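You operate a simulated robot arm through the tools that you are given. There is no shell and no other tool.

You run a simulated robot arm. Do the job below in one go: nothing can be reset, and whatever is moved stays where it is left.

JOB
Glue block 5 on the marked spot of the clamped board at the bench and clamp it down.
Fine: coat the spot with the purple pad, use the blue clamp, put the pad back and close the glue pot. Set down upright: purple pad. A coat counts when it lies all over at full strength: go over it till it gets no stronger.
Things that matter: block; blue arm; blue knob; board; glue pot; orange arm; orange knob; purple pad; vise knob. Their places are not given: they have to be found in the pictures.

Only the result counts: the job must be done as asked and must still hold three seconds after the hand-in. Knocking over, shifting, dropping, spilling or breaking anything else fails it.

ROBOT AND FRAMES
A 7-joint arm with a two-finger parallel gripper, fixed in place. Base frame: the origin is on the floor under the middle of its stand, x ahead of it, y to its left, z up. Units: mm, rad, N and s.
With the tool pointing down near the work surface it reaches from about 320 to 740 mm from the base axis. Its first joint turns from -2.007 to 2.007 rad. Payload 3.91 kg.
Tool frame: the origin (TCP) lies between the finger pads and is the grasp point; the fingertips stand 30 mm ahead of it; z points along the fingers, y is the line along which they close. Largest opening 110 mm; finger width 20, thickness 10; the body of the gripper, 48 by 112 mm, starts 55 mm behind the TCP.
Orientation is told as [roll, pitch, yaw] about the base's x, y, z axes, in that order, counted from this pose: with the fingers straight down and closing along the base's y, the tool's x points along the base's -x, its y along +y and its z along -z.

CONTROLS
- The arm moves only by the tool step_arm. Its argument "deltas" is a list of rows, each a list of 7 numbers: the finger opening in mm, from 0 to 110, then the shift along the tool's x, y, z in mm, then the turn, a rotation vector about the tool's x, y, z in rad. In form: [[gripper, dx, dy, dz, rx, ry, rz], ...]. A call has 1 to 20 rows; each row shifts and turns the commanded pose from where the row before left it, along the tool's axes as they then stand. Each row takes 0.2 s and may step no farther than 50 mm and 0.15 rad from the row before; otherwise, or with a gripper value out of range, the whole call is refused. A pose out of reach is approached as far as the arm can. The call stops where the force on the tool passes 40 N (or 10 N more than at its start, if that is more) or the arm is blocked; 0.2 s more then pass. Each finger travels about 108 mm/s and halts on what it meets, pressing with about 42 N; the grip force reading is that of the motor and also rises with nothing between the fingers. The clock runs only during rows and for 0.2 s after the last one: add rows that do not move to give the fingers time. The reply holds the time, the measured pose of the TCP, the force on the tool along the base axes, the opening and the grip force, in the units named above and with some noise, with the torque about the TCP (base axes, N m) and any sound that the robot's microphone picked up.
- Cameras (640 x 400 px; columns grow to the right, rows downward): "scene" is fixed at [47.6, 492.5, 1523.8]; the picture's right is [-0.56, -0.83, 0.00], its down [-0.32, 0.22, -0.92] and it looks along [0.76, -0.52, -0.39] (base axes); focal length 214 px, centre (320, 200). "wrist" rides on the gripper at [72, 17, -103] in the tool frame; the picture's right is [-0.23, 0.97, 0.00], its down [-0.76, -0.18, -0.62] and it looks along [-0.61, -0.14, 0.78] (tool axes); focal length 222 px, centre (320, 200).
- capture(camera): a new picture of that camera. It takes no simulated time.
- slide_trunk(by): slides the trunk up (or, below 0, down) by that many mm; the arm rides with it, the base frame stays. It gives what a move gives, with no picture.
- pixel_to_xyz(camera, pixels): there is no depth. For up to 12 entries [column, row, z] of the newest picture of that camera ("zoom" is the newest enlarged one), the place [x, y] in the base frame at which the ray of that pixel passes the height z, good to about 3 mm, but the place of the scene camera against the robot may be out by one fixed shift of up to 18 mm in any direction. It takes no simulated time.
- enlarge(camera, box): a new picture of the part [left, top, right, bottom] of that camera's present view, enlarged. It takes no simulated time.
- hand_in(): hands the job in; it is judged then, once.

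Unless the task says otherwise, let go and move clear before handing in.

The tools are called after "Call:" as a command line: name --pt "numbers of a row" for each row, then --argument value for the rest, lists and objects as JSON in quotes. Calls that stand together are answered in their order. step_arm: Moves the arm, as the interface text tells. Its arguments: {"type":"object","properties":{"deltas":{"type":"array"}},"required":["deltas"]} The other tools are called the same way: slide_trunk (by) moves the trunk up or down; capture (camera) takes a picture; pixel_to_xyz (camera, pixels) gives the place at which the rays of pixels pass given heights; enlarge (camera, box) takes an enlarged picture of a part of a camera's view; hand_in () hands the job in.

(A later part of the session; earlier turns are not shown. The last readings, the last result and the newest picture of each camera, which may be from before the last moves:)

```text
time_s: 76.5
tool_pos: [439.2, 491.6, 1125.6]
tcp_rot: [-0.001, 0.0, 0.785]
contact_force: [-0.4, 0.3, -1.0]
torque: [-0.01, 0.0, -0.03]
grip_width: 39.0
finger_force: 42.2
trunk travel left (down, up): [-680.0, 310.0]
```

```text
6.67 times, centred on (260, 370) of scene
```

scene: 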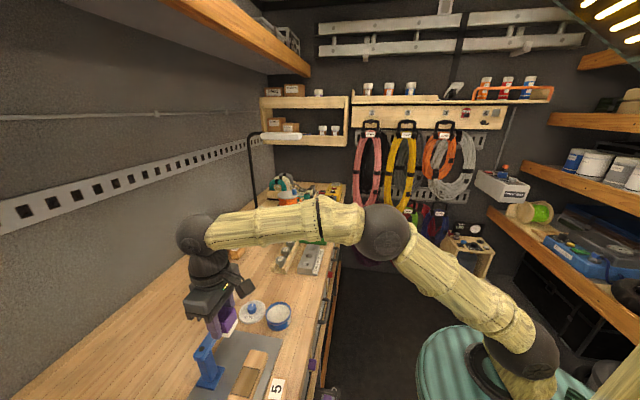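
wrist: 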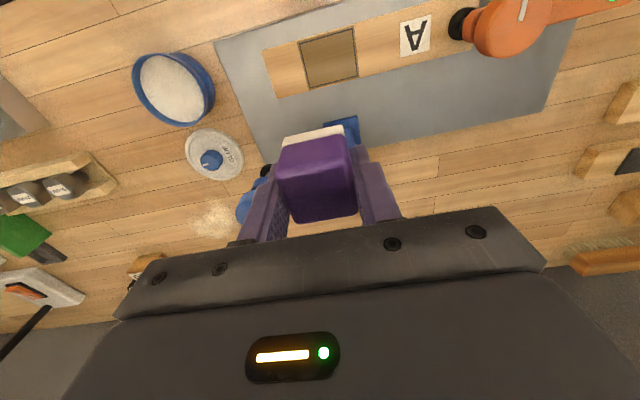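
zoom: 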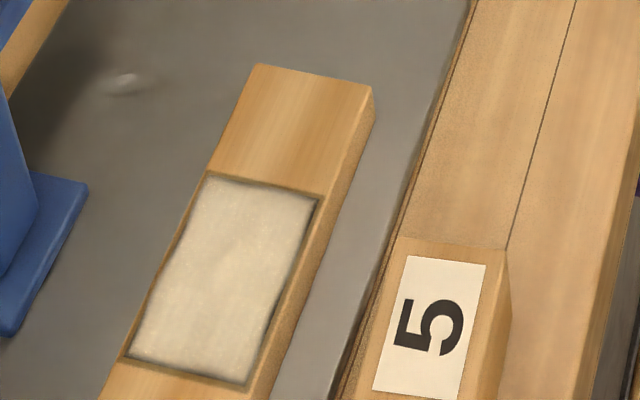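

After the third, freshly loaded pass the coat looks the same as before (same white, same ragged rim), so it is at full strength. Now I'll return the pad to its original place at (390.9,360.5), yaw 45°.

Call:
step_arm --pt "20 20 -10 0 0 0 0" --pt "20 28 -12 0 0 0 0" --pt "20 28 -12 0 0 0 0" --pt "20 28 -12 0 0 0 0" --pt "20 22.9 -12.5 0 0 0 0" --pt "20 0 0 30 0 0 0" --pt "20 0 0 35 0 0 0" --pt "20 0 0 35 0 0 0" --pt "20 0 0 30 0 0 0" --pt "20 0 0 20 0 0 0" --pt "20 0 0 0 0 0 0"

Call:
capture --camera "wrist"

```text
time_s: 78.8
tool_pos: [388.7, 362.5, 974.5]
tcp_rot: [0.001, 0.001, 0.783]
contact_force: [-0.8, 0.8, -0.6]
torque: [-0.01, 0.0, -0.03]
grip_width: 39.1
finger_force: 42.3
trunk travel left (down, up): [-680.0, 310.0]
```

```text
taken
```

wrist: 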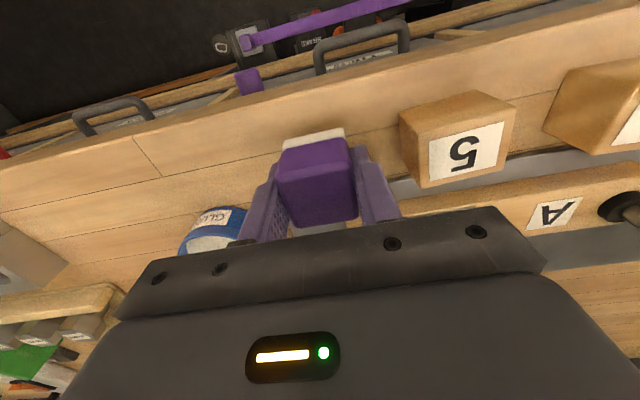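

The pad is over its place, about 2.7 mm off along the bench; I'll correct and lower until it just touches.

Call:
step_arm --pt "20 0 -2.7 6 0 0 0" --pt "20 0 0 6 0 0 0" --pt "20 0 0 3 0 0 0" --pt "20 0 0 2 0 0 0" --pt "20 0 0 1 0 0 0" --pt "20 0 0 1 0 0 0" --pt "20 0 0 0 0 0 0"

```text
time_s: 80.5
tool_pos: [392.0, 359.6, 956.7]
tcp_rot: [0.002, 0.002, 0.786]
contact_force: [-0.4, 0.5, -0.3]
torque: [-0.01, 0.03, 0.02]
grip_width: 39.2
finger_force: 42.0
trunk travel left (down, up): [-680.0, 310.0]
```

Call:
step_arm --pt "20 0 0 1 0 0 0" --pt "20 0 0 1 0 0 0" --pt "20 0 0 0 0 0 0"

Call:
enlarge --camera "wrist" --box '[220, 80, 420, 205]'

```text
time_s: 81.2
tool_pos: [392.2, 359.5, 954.9]
tcp_rot: [0.002, 0.002, 0.784]
contact_force: [-0.1, 0.5, -0.6]
torque: [-0.02, -0.01, 0.01]
grip_width: 39.4
finger_force: 42.1
trunk travel left (down, up): [-680.0, 310.0]
```

```text
3.20 times, centred on (320, 142) of wrist
```

zoom: 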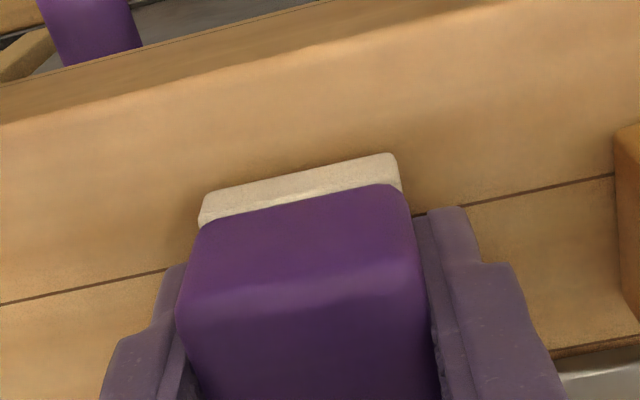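

No contact yet at z 954.9; one or two more millimetres.

Call:
step_arm --pt "20 0 0 1 0 0 0" --pt "20 0 0 0.7 0 0 0" --pt "20 0 0 0 0 0 0"

```text
time_s: 82.0
tool_pos: [391.9, 359.1, 953.5]
tcp_rot: [0.001, 0.003, 0.785]
contact_force: [-1.1, 0.1, -0.9]
torque: [-0.03, 0.06, -0.01]
grip_width: 39.1
finger_force: 41.8
trunk travel left (down, up): [-680.0, 310.0]
```

Call:
step_arm --pt "20 0 0 0.8 0 0 0" --pt "20 0 0 0 0 0 0"

```text
time_s: 82.7
tool_pos: [390.1, 359.2, 952.6]
tcp_rot: [0.001, 0.0, 0.784]
contact_force: [-0.1, -0.1, 3.0]
torque: [0.05, -0.09, -0.03]
grip_width: 39.0
finger_force: 42.0
trunk travel left (down, up): [-680.0, 310.0]
```

Contact of 3 N: the sole is on the bench. I'll open the fingers and rise straight up.

Call:
step_arm --pt "42 0 0 0 0 0 0" --pt "50 0 0 0 0 0 0" --pt "62 0 0 0 0 0 0" --pt "62 0 0 0 0 0 0" --pt "62 0 0 -10 0 0 0" --pt "62 0 0 -25 0 0 0" --pt "62 0 0 -40 0 0 0" --pt "62 0 0 -40 0 0 0" --pt "62 0 0 -40 0 0 0" --pt "62 0 0 0 0 0 0"

Call:
capture --camera "wrist"

Call:
enlarge --camera "wrist" --box '[260, 60, 420, 160]'

```text
time_s: 84.8
tool_pos: [391.3, 358.7, 1107.9]
tcp_rot: [0.0, 0.001, 0.784]
contact_force: [0.2, 0.0, 0.0]
torque: [0.01, 0.0, 0.0]
grip_width: 62.0
finger_force: 0.1
trunk travel left (down, up): [-680.0, 310.0]
```

```text
taken
```

wrist: 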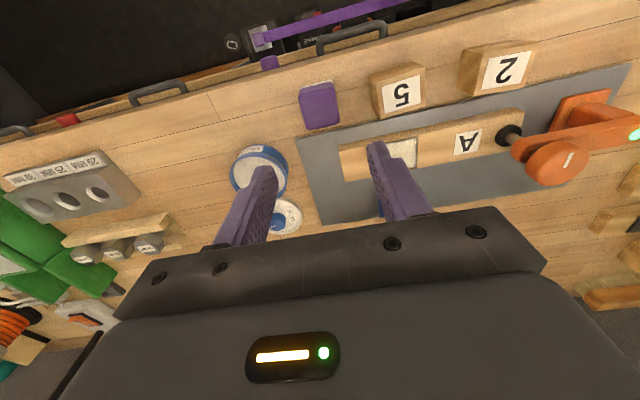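

```text
4.00 times, centred on (340, 110) of wrist
```

zoom: 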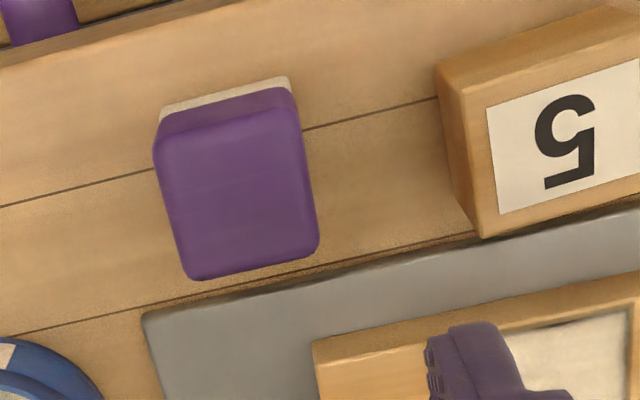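

The pad stands upright at its place. Next I'll bring the camera above block 5 to measure it precisely.

Call:
step_arm --pt "80 -26 25 0 0 0 0" --pt "90 -26 25 0 0 0 0" --pt "90 -25.6 25.2 0 0 0 0" --pt "90 0 0 0 0 0 0"

Call:
capture --camera "wrist"

Call:
enlarge --camera "wrist" --box '[240, 0, 400, 100]'

```text
time_s: 85.8
tool_pos: [393.6, 465.8, 1105.5]
tcp_rot: [0.001, 0.0, 0.783]
contact_force: [0.4, -0.3, 0.5]
torque: [0.0, 0.0, -0.01]
grip_width: 90.1
finger_force: 0.0
trunk travel left (down, up): [-680.0, 310.0]
```

```text
taken
```

wrist: 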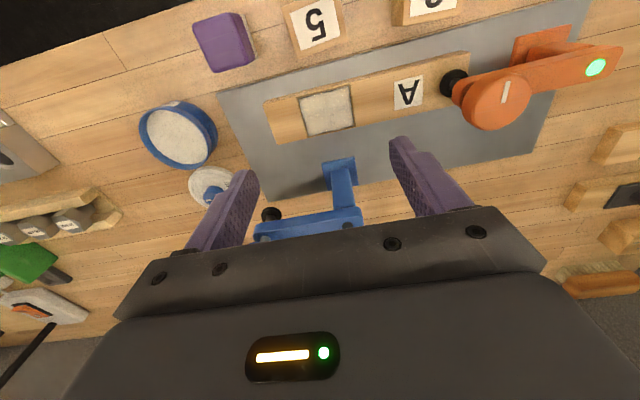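

```text
4.00 times, centred on (320, 50) of wrist
```

zoom: 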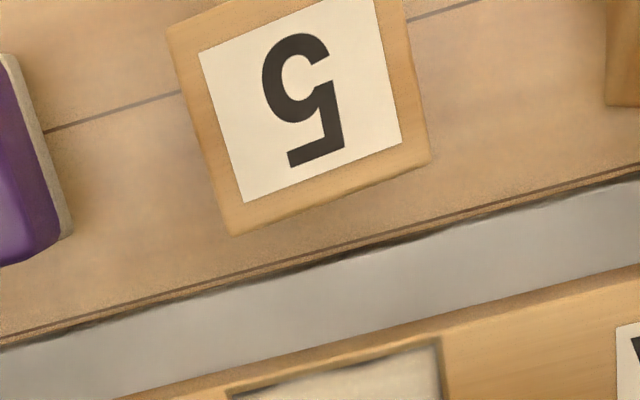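

Block 5's near edge is just cut off at the top; I'll shift 18 mm back toward the robot and re-take.

Call:
step_arm --pt "90 18 0 0 0 0 0" --pt "90 0 0 0 0 0 0"

Call:
enlarge --camera "wrist" --box '[240, 0, 400, 100]'

```text
time_s: 86.5
tool_pos: [380.3, 453.9, 1105.6]
tcp_rot: [0.001, 0.001, 0.784]
contact_force: [-0.1, 0.2, -0.2]
torque: [0.02, 0.01, -0.02]
grip_width: 90.2
finger_force: 0.0
trunk travel left (down, up): [-680.0, 310.0]
```

```text
4.00 times, centred on (320, 50) of wrist
```

zoom: 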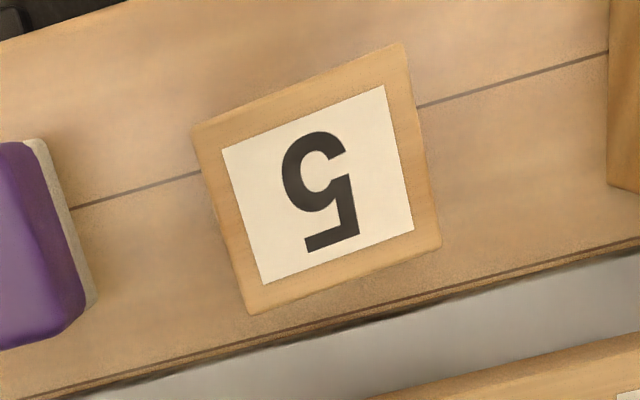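

All four top corners of block 5 are visible: (192,128), (402,43), (441,243), (250,314). Query them.

Call:
pixel_to_xyz --camera "zoom" --pixels '[[192, 128, 958], [402, 43, 958], [441, 243, 958], [250, 314, 958], [320, 185, 940], [320, 185, 958], [320, 185, 970], [192, 128, 945], [402, 43, 945], [441, 243, 945], [250, 314, 945]]'

```text
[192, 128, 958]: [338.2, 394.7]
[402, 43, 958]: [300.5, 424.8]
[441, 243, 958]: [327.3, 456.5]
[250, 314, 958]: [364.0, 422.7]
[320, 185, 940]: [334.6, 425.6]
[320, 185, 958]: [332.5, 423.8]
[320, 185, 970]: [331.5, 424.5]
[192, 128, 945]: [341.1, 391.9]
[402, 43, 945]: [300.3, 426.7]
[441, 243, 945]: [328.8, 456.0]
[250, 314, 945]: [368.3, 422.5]
```

Block 5 is centred near (332.5,424.7), about 50 × 40 mm, turned to ≈ 49°. I'll move above it, turn to yaw 0.855 and descend to z ≈ 1000 for a check.

Call:
step_arm --pt "80 27 6.6 0 0 0 0" --pt "72 27.4 6.6 0 0 0 0" --pt "72 0 0 0 0 0 -0.071" --pt "72 0 0 30 0 0 0" --pt "72 0 0 40 0 0 0" --pt "72 0 0 35 0 0 0" --pt "72 0 0 0 0 0 0"

Call:
enlarge --camera "wrist" --box '[220, 80, 420, 205]'

```text
time_s: 88.0
tool_pos: [331.9, 425.6, 1003.0]
tcp_rot: [0.001, 0.001, 0.856]
contact_force: [0.2, 0.2, -0.3]
torque: [-0.01, -0.05, 0.01]
grip_width: 72.3
finger_force: 0.1
trunk travel left (down, up): [-680.0, 310.0]
```

```text
3.20 times, centred on (320, 142) of wrist
```

zoom: 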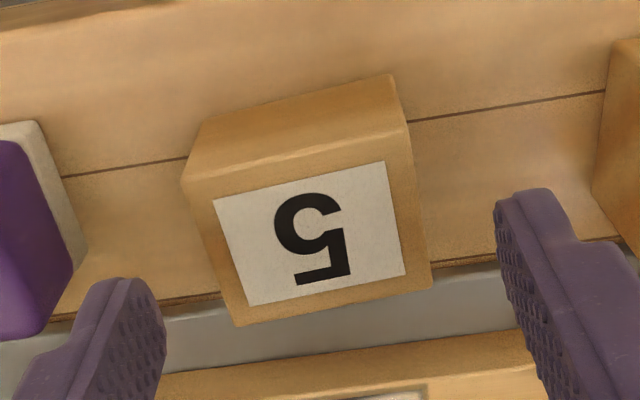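

I'll check the top corners, the bottom near edge and the neighbouring pad's edge against the finger path.

Call:
pixel_to_xyz --camera "zoom" --pixels '[[182, 183, 957], [407, 125, 957], [432, 287, 957], [235, 325, 957], [210, 118, 920], [392, 75, 920], [86, 250, 925], [40, 122, 925], [73, 268, 955], [610, 45, 955], [592, 185, 925]]'

```text
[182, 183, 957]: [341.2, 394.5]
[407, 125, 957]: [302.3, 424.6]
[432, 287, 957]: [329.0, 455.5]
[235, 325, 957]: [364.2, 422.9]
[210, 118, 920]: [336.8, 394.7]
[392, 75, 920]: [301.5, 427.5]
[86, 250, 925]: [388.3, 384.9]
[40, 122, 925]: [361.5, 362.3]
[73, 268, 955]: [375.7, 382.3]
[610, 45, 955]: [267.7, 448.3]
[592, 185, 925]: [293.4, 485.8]
```

Centre ≈ (334,424.4), angle ≈ 49°, and both neighbours are more than 60 mm from the centre, so the fingers (46 mm) clear. I'll shift 2 mm, descend to z ≈ 955 and close.

Call:
step_arm --pt "72 -0.5 -2.2 15 0 0 0" --pt "72 0 0 15 0 0 0" --pt "72 0 0 12 0 0 0" --pt "72 0 0 6 0 0 0" --pt "72 0 0 0 0 0 0" --pt "60 0 0 0 0 0 0" --pt "54 0 0 0 0 0 0" --pt "48 0 0 0 0 0 0" --pt "40 0 0 0 0 0 0" --pt "30 0 0 0 0 0 0" --pt "30 0 0 0 0 0 0" --pt "30 0 0 0 0 0 0"

Call:
enlarge --camera "wrist" --box '[220, 80, 420, 205]'

```text
time_s: 90.7
tool_pos: [334.5, 425.5, 955.7]
tcp_rot: [0.003, 0.001, 0.855]
contact_force: [0.7, -0.1, -0.1]
torque: [-0.01, 0.0, -0.01]
grip_width: 48.8
finger_force: 42.3
trunk travel left (down, up): [-680.0, 310.0]
```

```text
3.20 times, centred on (320, 142) of wrist
```

zoom: 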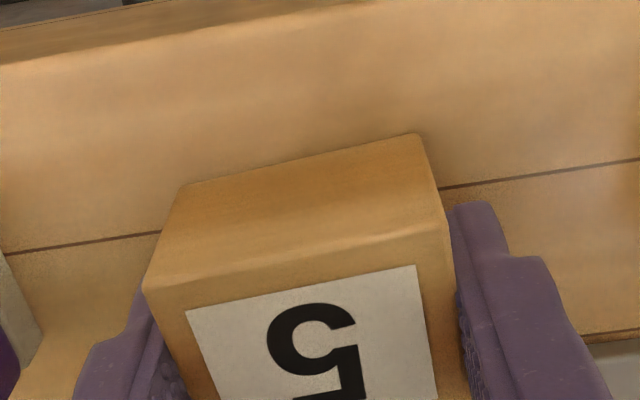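

Block 5 is gripped at 48.8 mm. I'll lift it gently and check that it holds.

Call:
step_arm --pt "30 0 0 -2 0 0 0" --pt "30 0 0 -4 0 0 0" --pt "30 0 0 -8 0 0 0" --pt "30 0 0 -16 0 0 0" --pt "30 0 0 -25 0 0 0" --pt "30 0 0 -25 0 0 0" --pt "30 0 0 0 0 0 0"

Call:
enlarge --camera "wrist" --box '[220, 80, 420, 205]'

```text
time_s: 92.2
tool_pos: [334.1, 425.2, 1036.5]
tcp_rot: [0.002, 0.001, 0.856]
contact_force: [0.4, -0.9, -0.1]
torque: [0.01, -0.03, 0.02]
grip_width: 48.9
finger_force: 41.7
trunk travel left (down, up): [-680.0, 310.0]
```

```text
3.20 times, centred on (320, 142) of wrist
```

zoom: 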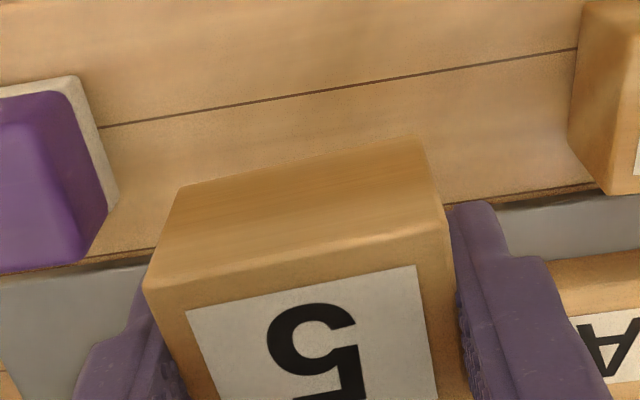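

The block hangs securely. I'll determine where its near bottom edge is relative to the TCP, for exact placement.

Call:
pixel_to_xyz --camera "zoom" --pixels '[[180, 188, 1000.8], [415, 138, 1000.8], [145, 287, 1037], [445, 227, 1037]]'

Call:
capture --camera "scene"

```text
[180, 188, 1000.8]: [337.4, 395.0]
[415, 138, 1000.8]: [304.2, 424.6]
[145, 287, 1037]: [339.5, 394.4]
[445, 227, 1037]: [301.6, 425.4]
```

```text
taken
```

scene: 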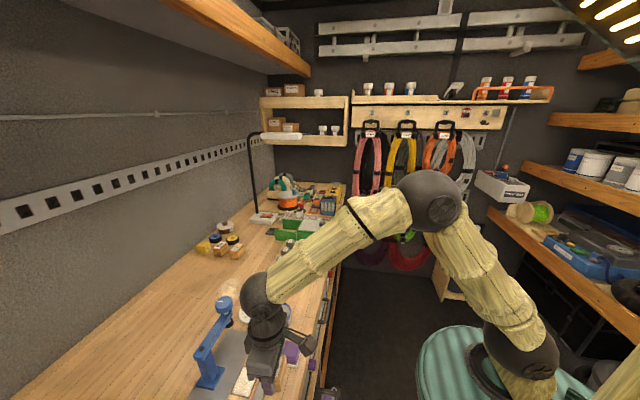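

The block's near face is 20.4 mm from the TCP, so it is centred in the grip. I'll turn to yaw 0.78 and move over the spot centre (394,476.3), stopping ~12 mm above the board.

Call:
step_arm --pt "30 0 0 -15 0 0 0.075" --pt "30 -20 -1.5 0 0 0 0" --pt "30 -30 -2.2 0 0 0 0" --pt "30 -28.5 -2.2 0 0 0 0" --pt "30 0 0 20 0 0 0" --pt "30 0 0 20 0 0 0" --pt "30 0 0 12 0 0 0" --pt "30 0 0 4 0 0 0" --pt "30 0 0 0 0 0 0"

Call:
enlarge --camera "wrist" --box '[220, 80, 420, 205]'

Call:
enlarge --camera "scene" --box '[190, 310, 310, 400]'

```text
time_s: 94.2
tool_pos: [394.3, 474.9, 994.4]
tcp_rot: [0.002, 0.003, 0.78]
contact_force: [0.1, -0.2, 0.1]
torque: [0.01, 0.0, 0.06]
grip_width: 48.9
finger_force: 42.4
trunk travel left (down, up): [-680.0, 310.0]
```

```text
3.20 times, centred on (320, 142) of wrist
```

zoom: 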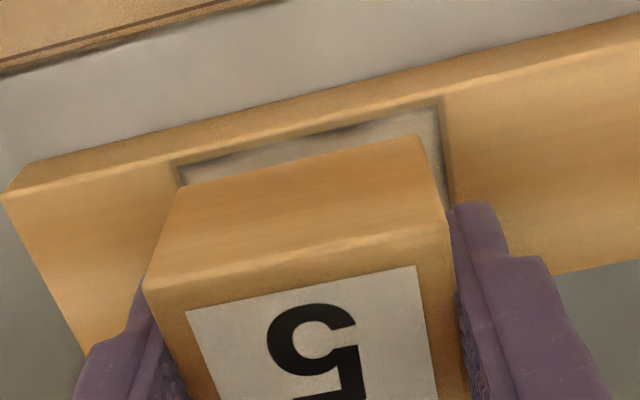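

```text
4.44 times, centred on (250, 355) of scene
```

zoom: 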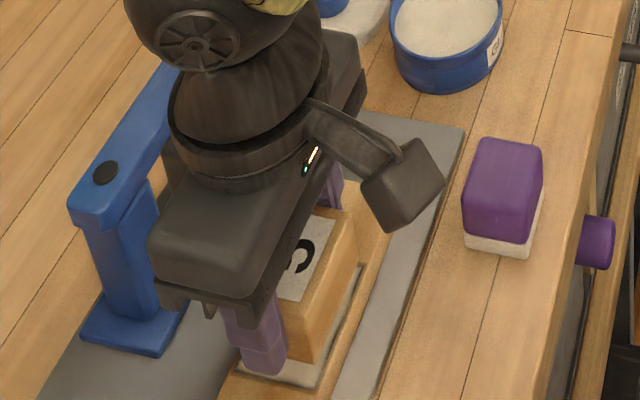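

About 11 mm above the board. I'll compare block bottom corners (z 958.7) with the spot's near corners (z 947) in this same picture.

Call:
pixel_to_xyz --camera "wrist" --pixels '[[276.3, 138.4, 958.7], [349.7, 122.8, 958.7], [275.3, 132.3, 947], [356.9, 111.7, 947]]'

Call:
enlarge --camera "wrist" --box '[264, 90, 376, 160]'

```text
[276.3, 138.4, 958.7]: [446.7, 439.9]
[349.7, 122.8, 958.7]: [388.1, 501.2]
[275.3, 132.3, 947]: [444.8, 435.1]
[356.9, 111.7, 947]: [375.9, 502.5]
```

```text
5.71 times, centred on (320, 125) of wrist
```

zoom: 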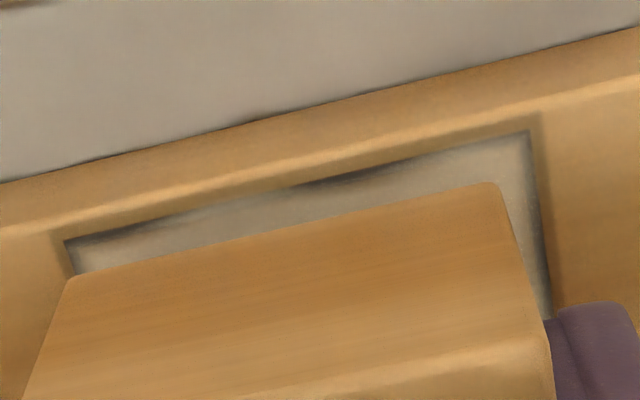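

The earlier query used an older full picture; I'll query on this zoom instead.

Call:
pixel_to_xyz --camera "zoom" --pixels '[[66, 281, 958.7], [499, 184, 958.7], [63, 240, 947], [530, 131, 947], [552, 310, 947]]'

```text
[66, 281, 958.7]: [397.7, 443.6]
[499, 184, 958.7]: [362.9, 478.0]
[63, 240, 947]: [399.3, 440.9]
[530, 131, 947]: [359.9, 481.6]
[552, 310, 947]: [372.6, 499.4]
```

The block needs to go 2.3 mm further across and 0.8 mm along to be centred in the frame. I'll correct and lower to contact.

Call:
step_arm --pt "30 -2.3 0.8 3 0 0 0" --pt "30 0 0 3 0 0 0" --pt "30 0 0 2 0 0 0" --pt "30 0 0 1 0 0 0" --pt "30 0 0 0 0 0 0"

Call:
enlarge --camera "wrist" --box '[264, 90, 376, 160]'

Call:
pixel_to_xyz --camera "zoom" --pixels '[[320, 200, 947]]'

```text
time_s: 95.5
tool_pos: [397.1, 477.6, 986.3]
tcp_rot: [0.0, 0.001, 0.78]
contact_force: [-0.5, -0.1, 0.3]
torque: [0.02, 0.02, 0.02]
grip_width: 49.1
finger_force: 42.0
trunk travel left (down, up): [-680.0, 310.0]
```

```text
5.71 times, centred on (320, 125) of wrist
```

zoom: 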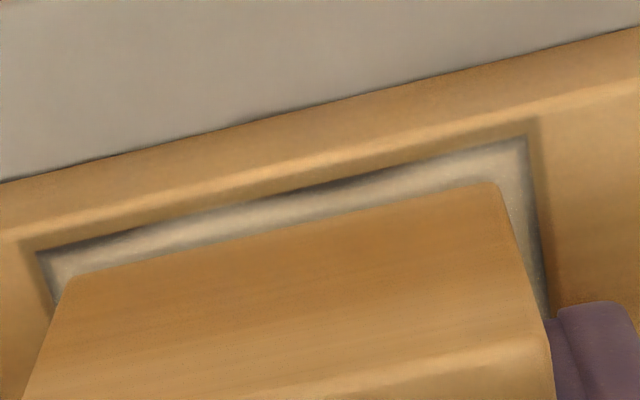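

```text
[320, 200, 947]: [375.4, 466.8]
```

Call:
pixel_to_xyz --camera "zoom" --pixels '[[66, 281, 950.6], [499, 184, 950.6], [37, 252, 947], [528, 138, 947], [550, 315, 947]]'

```text
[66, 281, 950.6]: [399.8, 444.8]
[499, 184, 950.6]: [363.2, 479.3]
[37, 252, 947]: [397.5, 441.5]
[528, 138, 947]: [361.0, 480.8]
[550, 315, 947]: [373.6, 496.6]
```

The block is now 2.2 mm inside the near line and within 1 mm along; I'll nudge 0.9 mm along and lower to contact.

Call:
step_arm --pt "30 0 0.9 1 0 0 0" --pt "30 0 0 1 0 0 0" --pt "30 0 0 1 0 0 0" --pt "30 0 0 1 0 0 0" --pt "30 0 0 0 0 0 0"

Call:
enlarge --camera "wrist" --box '[264, 90, 376, 160]'

```text
time_s: 96.7
tool_pos: [395.8, 478.5, 982.7]
tcp_rot: [0.001, -0.002, 0.78]
contact_force: [1.0, 1.8, 10.9]
torque: [-0.03, -0.04, -0.02]
grip_width: 48.9
finger_force: 42.0
trunk travel left (down, up): [-680.0, 310.0]
```

```text
5.71 times, centred on (320, 125) of wrist
```

zoom: 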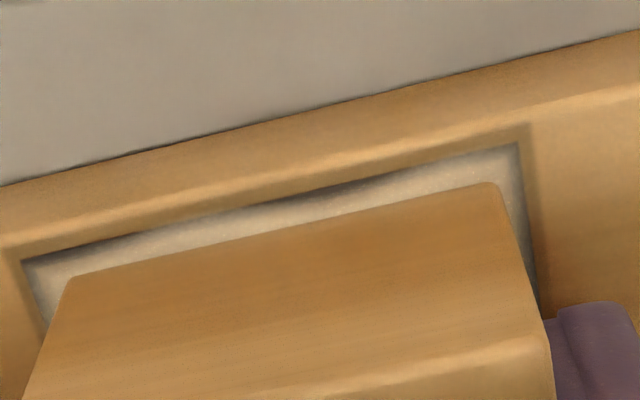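

Contact at 10.9 N. Check the final position in the frame before releasing.

Call:
pixel_to_xyz --camera "zoom" --pixels '[[66, 281, 947], [499, 184, 947], [22, 261, 947], [521, 143, 947], [538, 305, 947], [282, 232, 947], [272, 201, 947]]'

```text
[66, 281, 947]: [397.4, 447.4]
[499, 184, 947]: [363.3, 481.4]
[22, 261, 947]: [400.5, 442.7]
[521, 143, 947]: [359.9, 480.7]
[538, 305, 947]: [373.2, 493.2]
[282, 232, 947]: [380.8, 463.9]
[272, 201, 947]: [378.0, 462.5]
```

The block is about 1–1.5 mm off along the board; I'll slide it back slightly, relax the pressure and release, then rise.

Call:
step_arm --pt "30 0 -1.8 0 0 0 0" --pt "30 0 0 -0.8 0 0 0" --pt "30 0 0 0 0 0 0" --pt "50 0 0 0 0 0 0" --pt "58 0 0 0 0 0 0" --pt "72 0 0 0 0 0 0" --pt "72 0 0 0 0 0 0" --pt "72 0 0 -10 0 0 0" --pt "72 0 0 -25 0 0 0" --pt "72 0 0 -40 0 0 0" --pt "72 0 0 -40 0 0 0" --pt "72 0 0 -30 0 0 0" --pt "72 0 0 0 0 0 0"

Call:
capture --camera "wrist"

Call:
enlarge --camera "scene" --box '[180, 280, 340, 400]'

```text
time_s: 99.5
tool_pos: [397.3, 478.2, 1127.7]
tcp_rot: [0.003, 0.0, 0.78]
contact_force: [-0.3, -0.6, -0.3]
torque: [-0.03, -0.02, 0.0]
grip_width: 72.2
finger_force: 0.0
trunk travel left (down, up): [-680.0, 310.0]
```

```text
taken
```

wrist: 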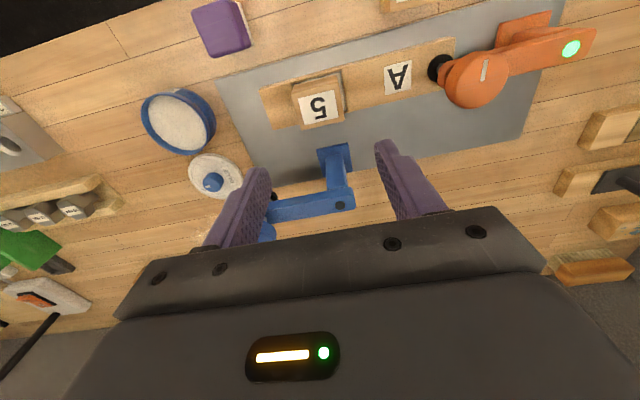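

```text
3.33 times, centred on (260, 340) of scene
```

zoom: 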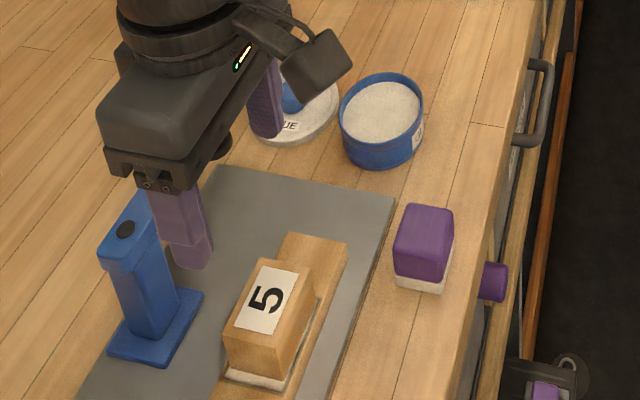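

Block 5 sits on the spot. Now the blue clamp: pivot cap at wrist (341,205), base plate (335,157), foot (272,197). I'll query these for triangulation with my earlier views.

Call:
enlarge --camera "wrist" --box '[256, 130, 384, 210]'

Call:
pixel_to_xyz --camera "wrist" --pixels '[[341, 205, 1030], [341, 205, 1040], [341, 205, 1050], [341, 205, 1060], [335, 157, 930], [272, 197, 980], [272, 197, 1000], [272, 197, 1010]]'

```text
5.00 times, centred on (320, 170) of wrist
```

zoom: 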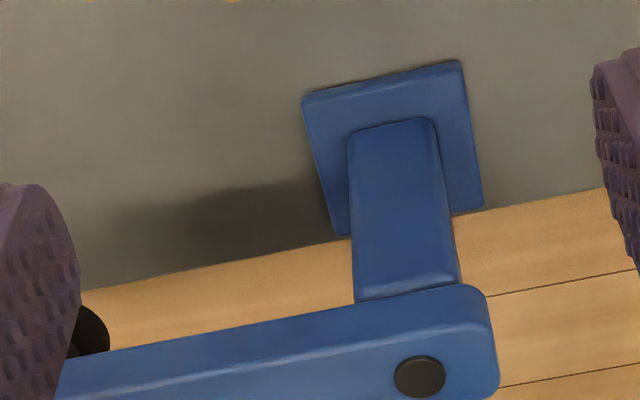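

```text
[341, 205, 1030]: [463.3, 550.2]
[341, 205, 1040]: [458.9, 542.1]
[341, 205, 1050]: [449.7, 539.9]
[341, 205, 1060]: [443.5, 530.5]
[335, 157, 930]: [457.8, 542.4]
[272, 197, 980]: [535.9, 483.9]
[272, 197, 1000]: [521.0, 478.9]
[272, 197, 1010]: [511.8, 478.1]
```

The pivot is at about (458.5,542) with its cap at z ≈ 1040; the spot centre lies 91 mm from it, directly toward the robot (−e2), and the arm now points along −e1 with the knob near (523,478). I'll check foot and block-top heights with the scene camera.

Call:
enlarge --camera "scene" --box '[190, 280, 270, 340]'

Call:
pixel_to_xyz --camera "scene" --pixels '[[243.8, 370.9, 970], [243.8, 370.9, 980], [243.8, 370.9, 990], [227.5, 326.5, 980], [227.5, 326.5, 990], [227.5, 326.5, 1000], [227.5, 326.5, 1010]]'

```text
6.67 times, centred on (230, 310) of scene
```

zoom: 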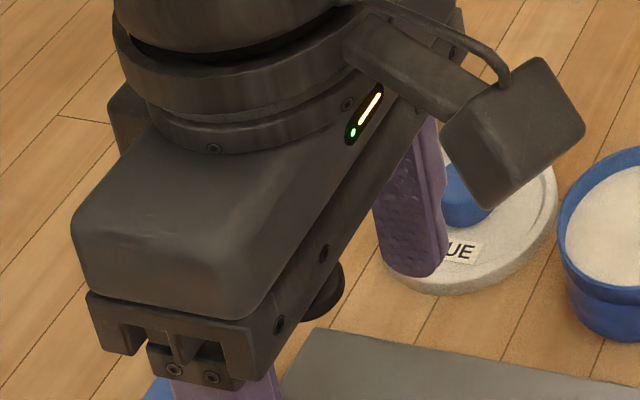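

```text
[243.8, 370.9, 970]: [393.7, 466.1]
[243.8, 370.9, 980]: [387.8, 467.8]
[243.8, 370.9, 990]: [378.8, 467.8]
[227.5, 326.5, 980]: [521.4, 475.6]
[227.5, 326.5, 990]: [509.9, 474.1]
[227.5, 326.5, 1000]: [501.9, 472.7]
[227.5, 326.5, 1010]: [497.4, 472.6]
```

The block top is near z 985 and the foot bottom seems near 990, so the clearance is tight and must be checked. I'll turn the gripper toward yaw 2.356 (closing across the blue arm) high above, and look down on the arm and knob.

Call:
step_arm --pt "72 0 0 0 0 0 -0.1433" --pt "72 0 0 0 0 0 -0.1433" --pt "72 0 0 0 0 0 -0.1433" --pt "72 0 0 0 0 0 -0.1433" --pt "72 0 0 0 0 0 -0.1433" --pt "72 0 0 0 0 0 -0.1433" --pt "72 0 0 0 0 0 -0.1433" --pt "72 0 0 0 0 0 -0.1433" --pt "72 0 0 0 0 0 -0.1433" --pt "72 0 0 0 0 0 -0.1433" --pt "72 0 0 0 0 0 -0.1433" --pt "72 0 0 0 0 0 0"

Call:
capture --camera "wrist"

Call:
enlarge --camera "scene" --box '[180, 280, 340, 400]'

```text
time_s: 102.0
tool_pos: [397.7, 476.7, 1128.1]
tcp_rot: [0.002, 0.001, 2.357]
contact_force: [-0.2, 0.9, -0.1]
torque: [0.01, 0.01, 0.01]
grip_width: 72.2
finger_force: 0.0
trunk travel left (down, up): [-680.0, 310.0]
```

```text
taken
```

wrist: 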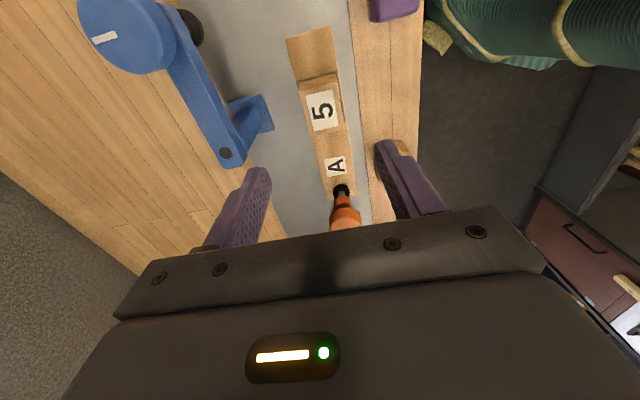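

```text
3.33 times, centred on (260, 340) of scene
```

zoom: 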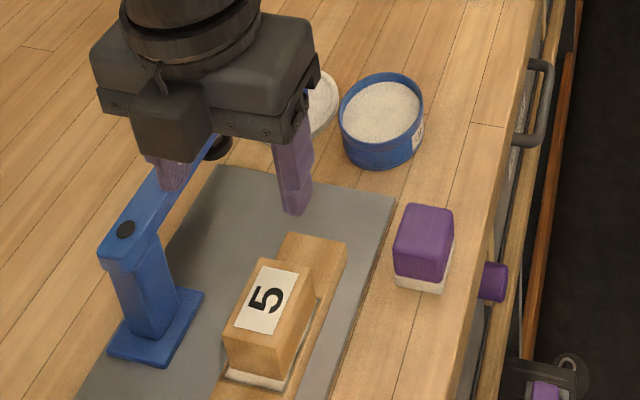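

Yaw 2.357 is reachable, and this view shows the knob (125,38), foot (190,28) and pivot (225,153). I'll enlarge and query them for a second triangulation.

Call:
enlarge --camera "wrist" --box '[70, 0, 286, 170]'

Call:
pixel_to_xyz --camera "wrist" --pixels '[[225, 153, 1030], [225, 153, 1040], [225, 153, 1050], [190, 28, 980], [190, 28, 990], [190, 28, 1000], [190, 28, 1010], [120, 38, 1060], [120, 38, 1070], [322, 110, 980], [322, 110, 985], [322, 110, 990]]'

```text
2.35 times, centred on (178, 85) of wrist
```

zoom: 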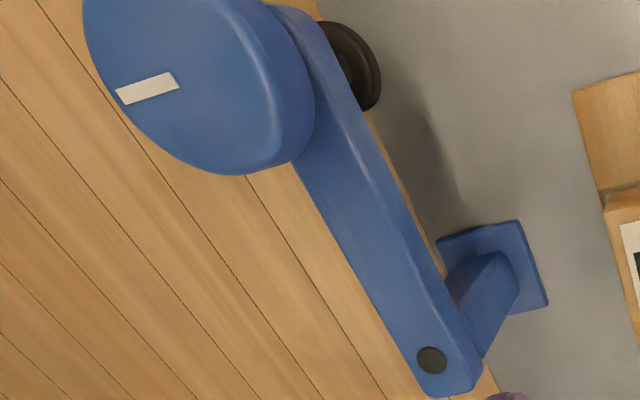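

```text
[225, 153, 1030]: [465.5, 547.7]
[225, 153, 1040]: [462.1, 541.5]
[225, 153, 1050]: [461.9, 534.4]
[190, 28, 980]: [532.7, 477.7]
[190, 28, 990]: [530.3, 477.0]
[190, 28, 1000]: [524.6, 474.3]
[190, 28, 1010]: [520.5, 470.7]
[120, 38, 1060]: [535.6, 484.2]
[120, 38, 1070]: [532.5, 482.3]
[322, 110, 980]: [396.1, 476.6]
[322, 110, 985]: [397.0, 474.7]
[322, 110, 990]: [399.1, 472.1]
```

Pivot confirmed near (461,541.5, 1040). I'll move above the middle of the blue arm (about (496,505)) still high, for a close, near-vertical look.

Call:
step_arm --pt "72 16 -30 0 0 0 0" --pt "72 17 -30 0 0 0 0" --pt "72 16.5 -29.5 0 0 0 0" --pt "72 0 0 0 0 0 0"

Call:
capture --camera "wrist"

Call:
enlarge --camera "wrist" --box '[230, 20, 410, 200]'

Call:
enlarge --camera "scene" --box '[180, 280, 340, 400]'

```text
time_s: 103.0
tool_pos: [490.9, 501.6, 1125.0]
tcp_rot: [0.001, -0.001, 2.357]
contact_force: [0.8, 0.2, -0.1]
torque: [-0.01, -0.04, -0.03]
grip_width: 72.3
finger_force: 0.1
out of reach, approached as far as the arm can: row 3
trunk travel left (down, up): [-680.0, 310.0]
```

```text
taken
```

wrist: 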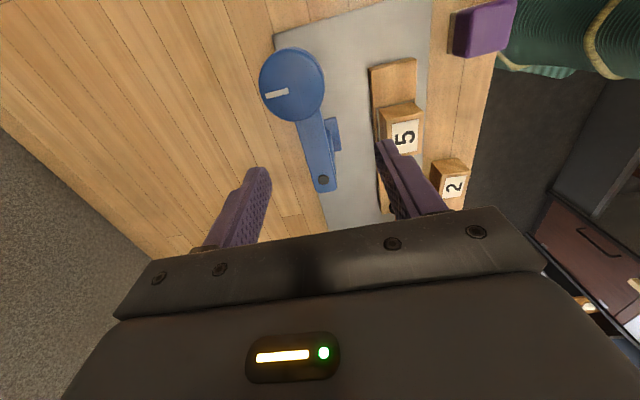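

```text
2.22 times, centred on (320, 110) of wrist
```

zoom: 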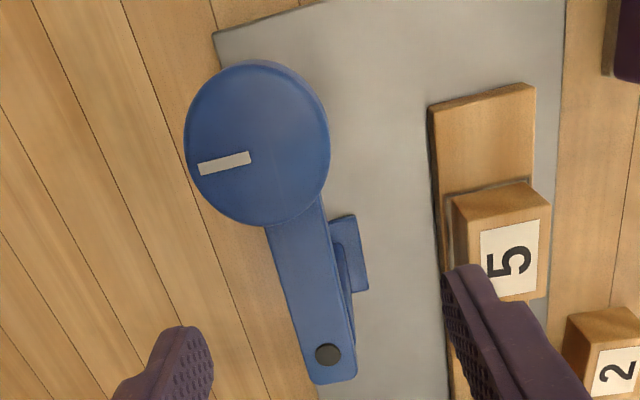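

```text
3.33 times, centred on (260, 340) of scene
```

zoom: 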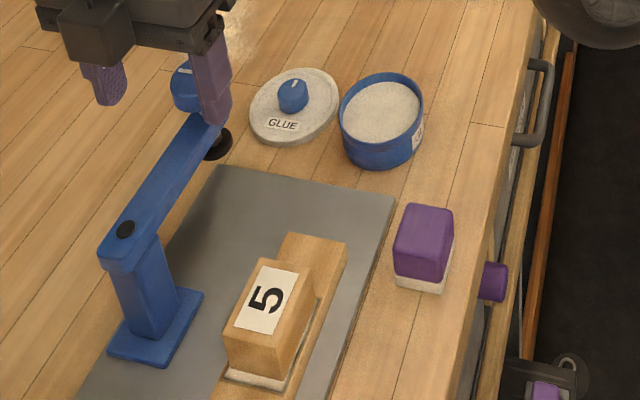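

The reach limit was met at (491,502) at this height. From here I see the knob disc (zoom 256,143) and pivot cap (328,354) well; I'll measure them.

Call:
pixel_to_xyz --camera "zoom" --pixels '[[185, 145, 1065], [328, 140, 1065], [252, 64, 1065], [256, 226, 1065], [256, 143, 1065], [328, 354, 1040], [256, 143, 1055], [256, 143, 1075], [272, 230, 1040], [322, 205, 1040], [308, 375, 1040], [356, 372, 1040]]'

Call:
enlarge --camera "scene" --box '[200, 270, 260, 330]'

```text
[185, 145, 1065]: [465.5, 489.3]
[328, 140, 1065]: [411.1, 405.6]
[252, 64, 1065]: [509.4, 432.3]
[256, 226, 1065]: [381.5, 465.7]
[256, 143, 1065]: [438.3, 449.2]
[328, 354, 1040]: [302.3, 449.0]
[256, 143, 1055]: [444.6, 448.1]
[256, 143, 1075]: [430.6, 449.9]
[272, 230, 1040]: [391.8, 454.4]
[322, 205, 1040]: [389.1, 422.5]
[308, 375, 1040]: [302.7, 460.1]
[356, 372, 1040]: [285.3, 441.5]
```

```text
6.67 times, centred on (230, 300) of scene
```

zoom: 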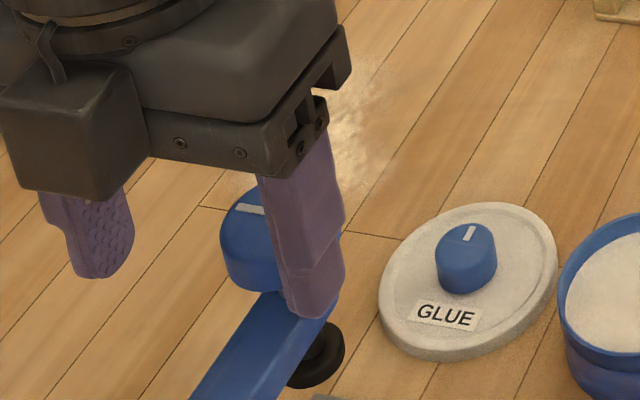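

That query hit the scene zoom instead; repeating with the wrist picture's own pixels.

Call:
pixel_to_xyz --camera "wrist" --pixels '[[259.2, 85.2, 1065], [323.6, 83, 1065], [289.4, 48.7, 1065], [291.2, 121.7, 1065], [291.2, 84.3, 1065], [323.6, 179.4, 1040], [291.2, 84.3, 1055], [291.2, 84.3, 1075], [298.4, 123.5, 1040], [320.9, 112.3, 1040], [314.6, 188.8, 1040], [336.2, 187.5, 1040]]'

```text
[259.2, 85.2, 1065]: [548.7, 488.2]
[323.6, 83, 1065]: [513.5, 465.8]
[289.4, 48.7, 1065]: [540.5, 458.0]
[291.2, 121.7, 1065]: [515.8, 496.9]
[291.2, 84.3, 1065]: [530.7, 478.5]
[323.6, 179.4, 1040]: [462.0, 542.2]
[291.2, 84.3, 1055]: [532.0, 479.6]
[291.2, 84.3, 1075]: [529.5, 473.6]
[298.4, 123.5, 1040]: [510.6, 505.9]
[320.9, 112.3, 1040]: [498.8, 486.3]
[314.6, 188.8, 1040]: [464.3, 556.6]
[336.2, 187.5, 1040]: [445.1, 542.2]
```

The knob is about 43 mm wide, centred near (530,477.5), pivot (462,542), radius ≈ 94 mm, matching the spot's distance (93 mm); the arm must swing about −92°. I'll descend with 60 mm opening to straddle the arm ~50 mm from the pivot, checking reach.

Call:
step_arm --pt "60 0 0 15 0 0 0" --pt "60 0 0 15 0 0 0" --pt "60 0 0 0 0 0 0"

Call:
capture --camera "wrist"

```text
time_s: 103.8
tool_pos: [491.5, 500.1, 1096.0]
tcp_rot: [0.0, -0.002, 2.355]
contact_force: [-1.2, 0.0, 0.8]
torque: [0.0, -0.05, 0.01]
grip_width: 60.1
finger_force: 0.1
trunk travel left (down, up): [-680.0, 310.0]
```

```text
taken
```

wrist: 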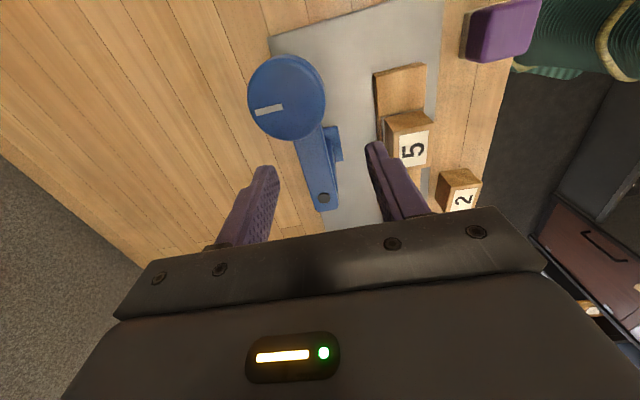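

The commanded pose was clipped, so I'm now 10 mm on the near side of the arm's centre line. I'll shift that outward in small rows while going lower, watching the reach message.

Call:
step_arm --pt "60 0 -4 8 0 0 0" --pt "60 0 -4 6 0 0 0" --pt "60 0 -2 0 0 0 0" --pt "60 0 0 0 0 0 0"

Call:
capture --camera "wrist"

Call:
enlarge --camera "wrist" --box '[230, 40, 410, 220]'

```text
time_s: 104.8
tool_pos: [498.4, 508.9, 1080.9]
tcp_rot: [0.001, -0.001, 2.357]
contact_force: [-0.5, -0.3, 0.4]
torque: [0.01, 0.01, 0.01]
grip_width: 60.0
finger_force: 0.0
trunk travel left (down, up): [-680.0, 310.0]
```

```text
taken
```

wrist: 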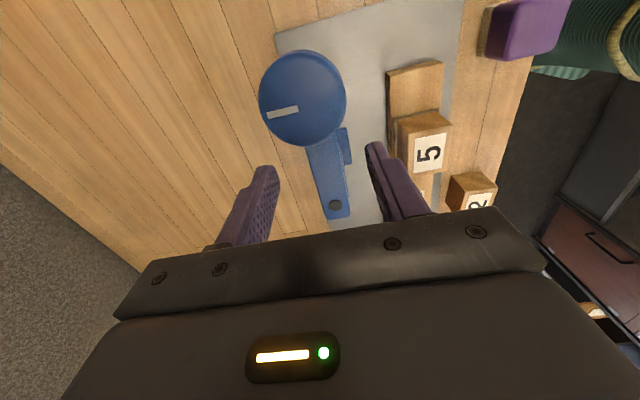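

```text
2.22 times, centred on (320, 130) of wrist
```

zoom: 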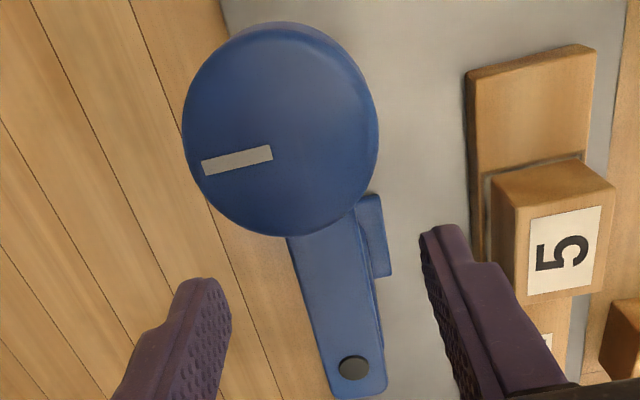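

The fingers straddle the arm symmetrically (tips at zoom 205,285 and 440,235; arm centre ≈ 325). I'll go down to tips ≈ 1020 and narrow the opening to about 32 mm.

Call:
step_arm --pt "60 0 0 10 0 0 0" --pt "60 0 0 10 0 0 0" --pt "60 0 0 10 0 0 0" --pt "50 0 0 0 0 0 0" --pt "40 0 0 0 0 0 0" --pt "33 0 0 0 0 0 0" --pt "33 0 0 0 0 0 0"

Call:
capture --camera "wrist"

Call:
enlarge --camera "scene" --box '[180, 280, 300, 370]'

```text
time_s: 106.5
tool_pos: [498.2, 509.1, 1050.2]
tcp_rot: [0.002, -0.001, 2.356]
contact_force: [-0.9, -0.4, 0.1]
torque: [-0.04, 0.03, -0.01]
grip_width: 32.9
finger_force: 0.1
trunk travel left (down, up): [-680.0, 310.0]
```

```text
taken
```

wrist: 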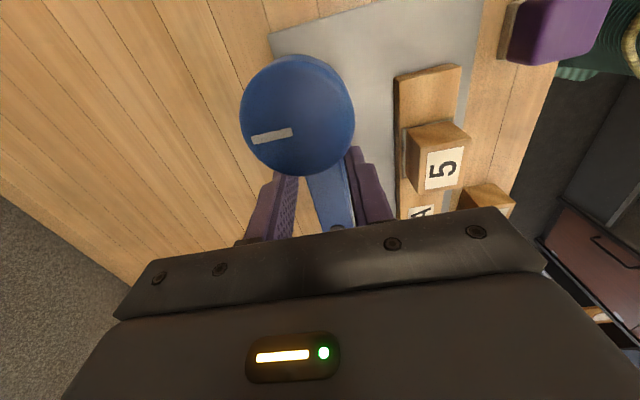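

```text
4.44 times, centred on (240, 325) of scene
```

zoom: 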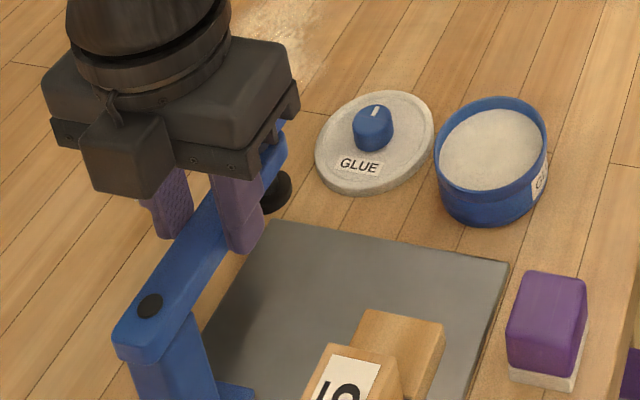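

The arm is loosely between the fingers (opening 33 mm, arm ≈ 24 mm). I'll swing it clockwise around the pivot (462,542): first a short test arc.

Call:
step_arm --pt "33 -0.15 3.9 0 0 0 0.08" --pt "33 -0.15 3.9 0 0 0 0.08" --pt "33 -0.15 3.9 0 0 0 0.08" --pt "33 -0.15 3.9 0 0 0 0.08" --pt "33 0 0 0 0 0 0"

Call:
capture --camera "wrist"

Call:
enlarge --camera "scene" --box '[180, 280, 300, 370]'

```text
time_s: 107.7
tool_pos: [485.3, 500.3, 1051.2]
tcp_rot: [0.003, 0.002, 2.035]
contact_force: [1.1, 0.7, -0.1]
torque: [0.02, -0.05, -0.01]
grip_width: 33.8
finger_force: 1.2
trunk travel left (down, up): [-680.0, 310.0]
```

```text
taken
```

wrist: 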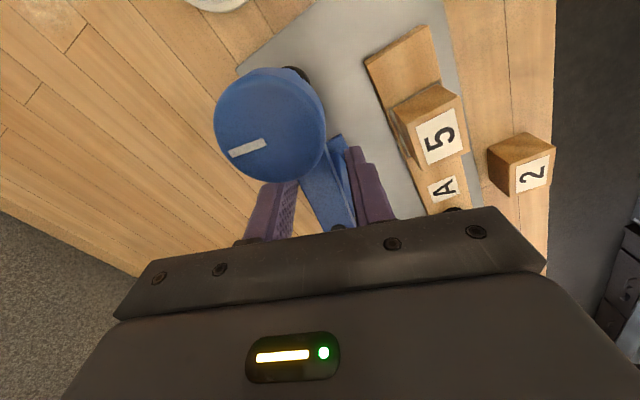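

```text
4.44 times, centred on (240, 325) of scene
```

zoom: 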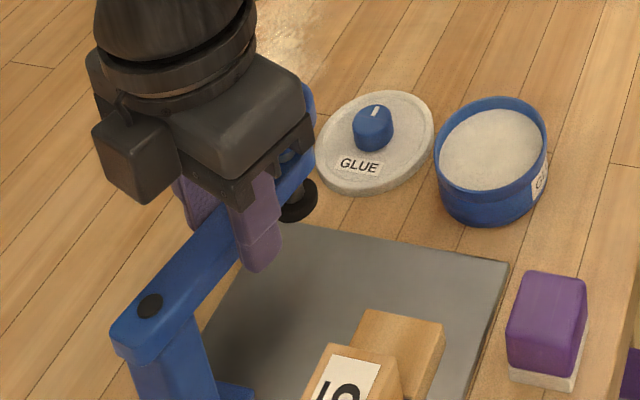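

The arm follows easily (force ~1 N). I'll continue the arc until the foot is still ~20 mm short of the block, then compare heights.

Call:
step_arm --pt "33 -0.15 3.9 0 0 0 0.08" --pt "33 -0.15 3.9 0 0 0 0.08" --pt "33 -0.15 3.9 0 0 0 0.08" --pt "33 -0.15 3.9 0 0 0 0.08" --pt "33 -0.15 3.9 0 0 0 0.08" --pt "33 -0.15 3.9 0 0 0 0.08" --pt "33 -0.15 3.9 0 0 0 0.08" --pt "33 -0.15 3.9 0 0 0 0.08" --pt "33 -0.15 3.9 0 0 0 0.08" --pt "33 0 0 0 0 0 0"

Call:
capture --camera "wrist"

Call:
enlarge --camera "scene" --box '[180, 300, 300, 390]'

```text
time_s: 109.8
tool_pos: [450.7, 495.2, 1051.2]
tcp_rot: [0.002, 0.002, 1.316]
contact_force: [1.7, -0.9, -1.1]
torque: [-0.03, -0.04, 0.01]
grip_width: 33.7
finger_force: 0.5
trunk travel left (down, up): [-680.0, 310.0]
```

```text
taken
```

wrist: 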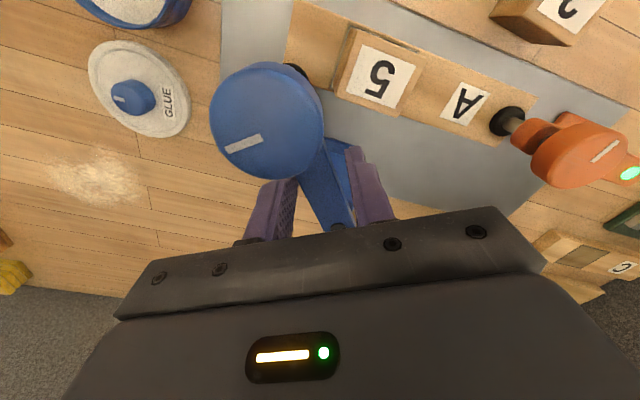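

```text
4.44 times, centred on (240, 345) of scene
```

zoom: 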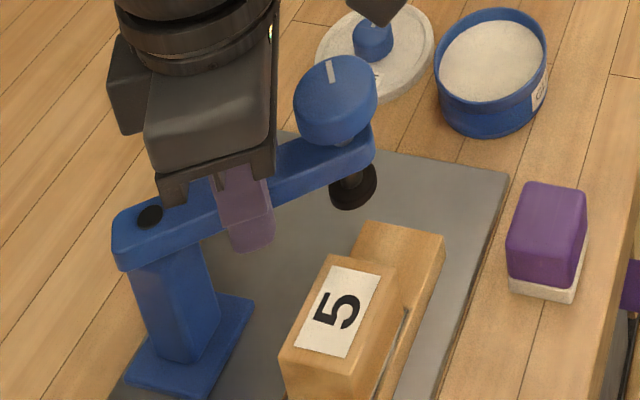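

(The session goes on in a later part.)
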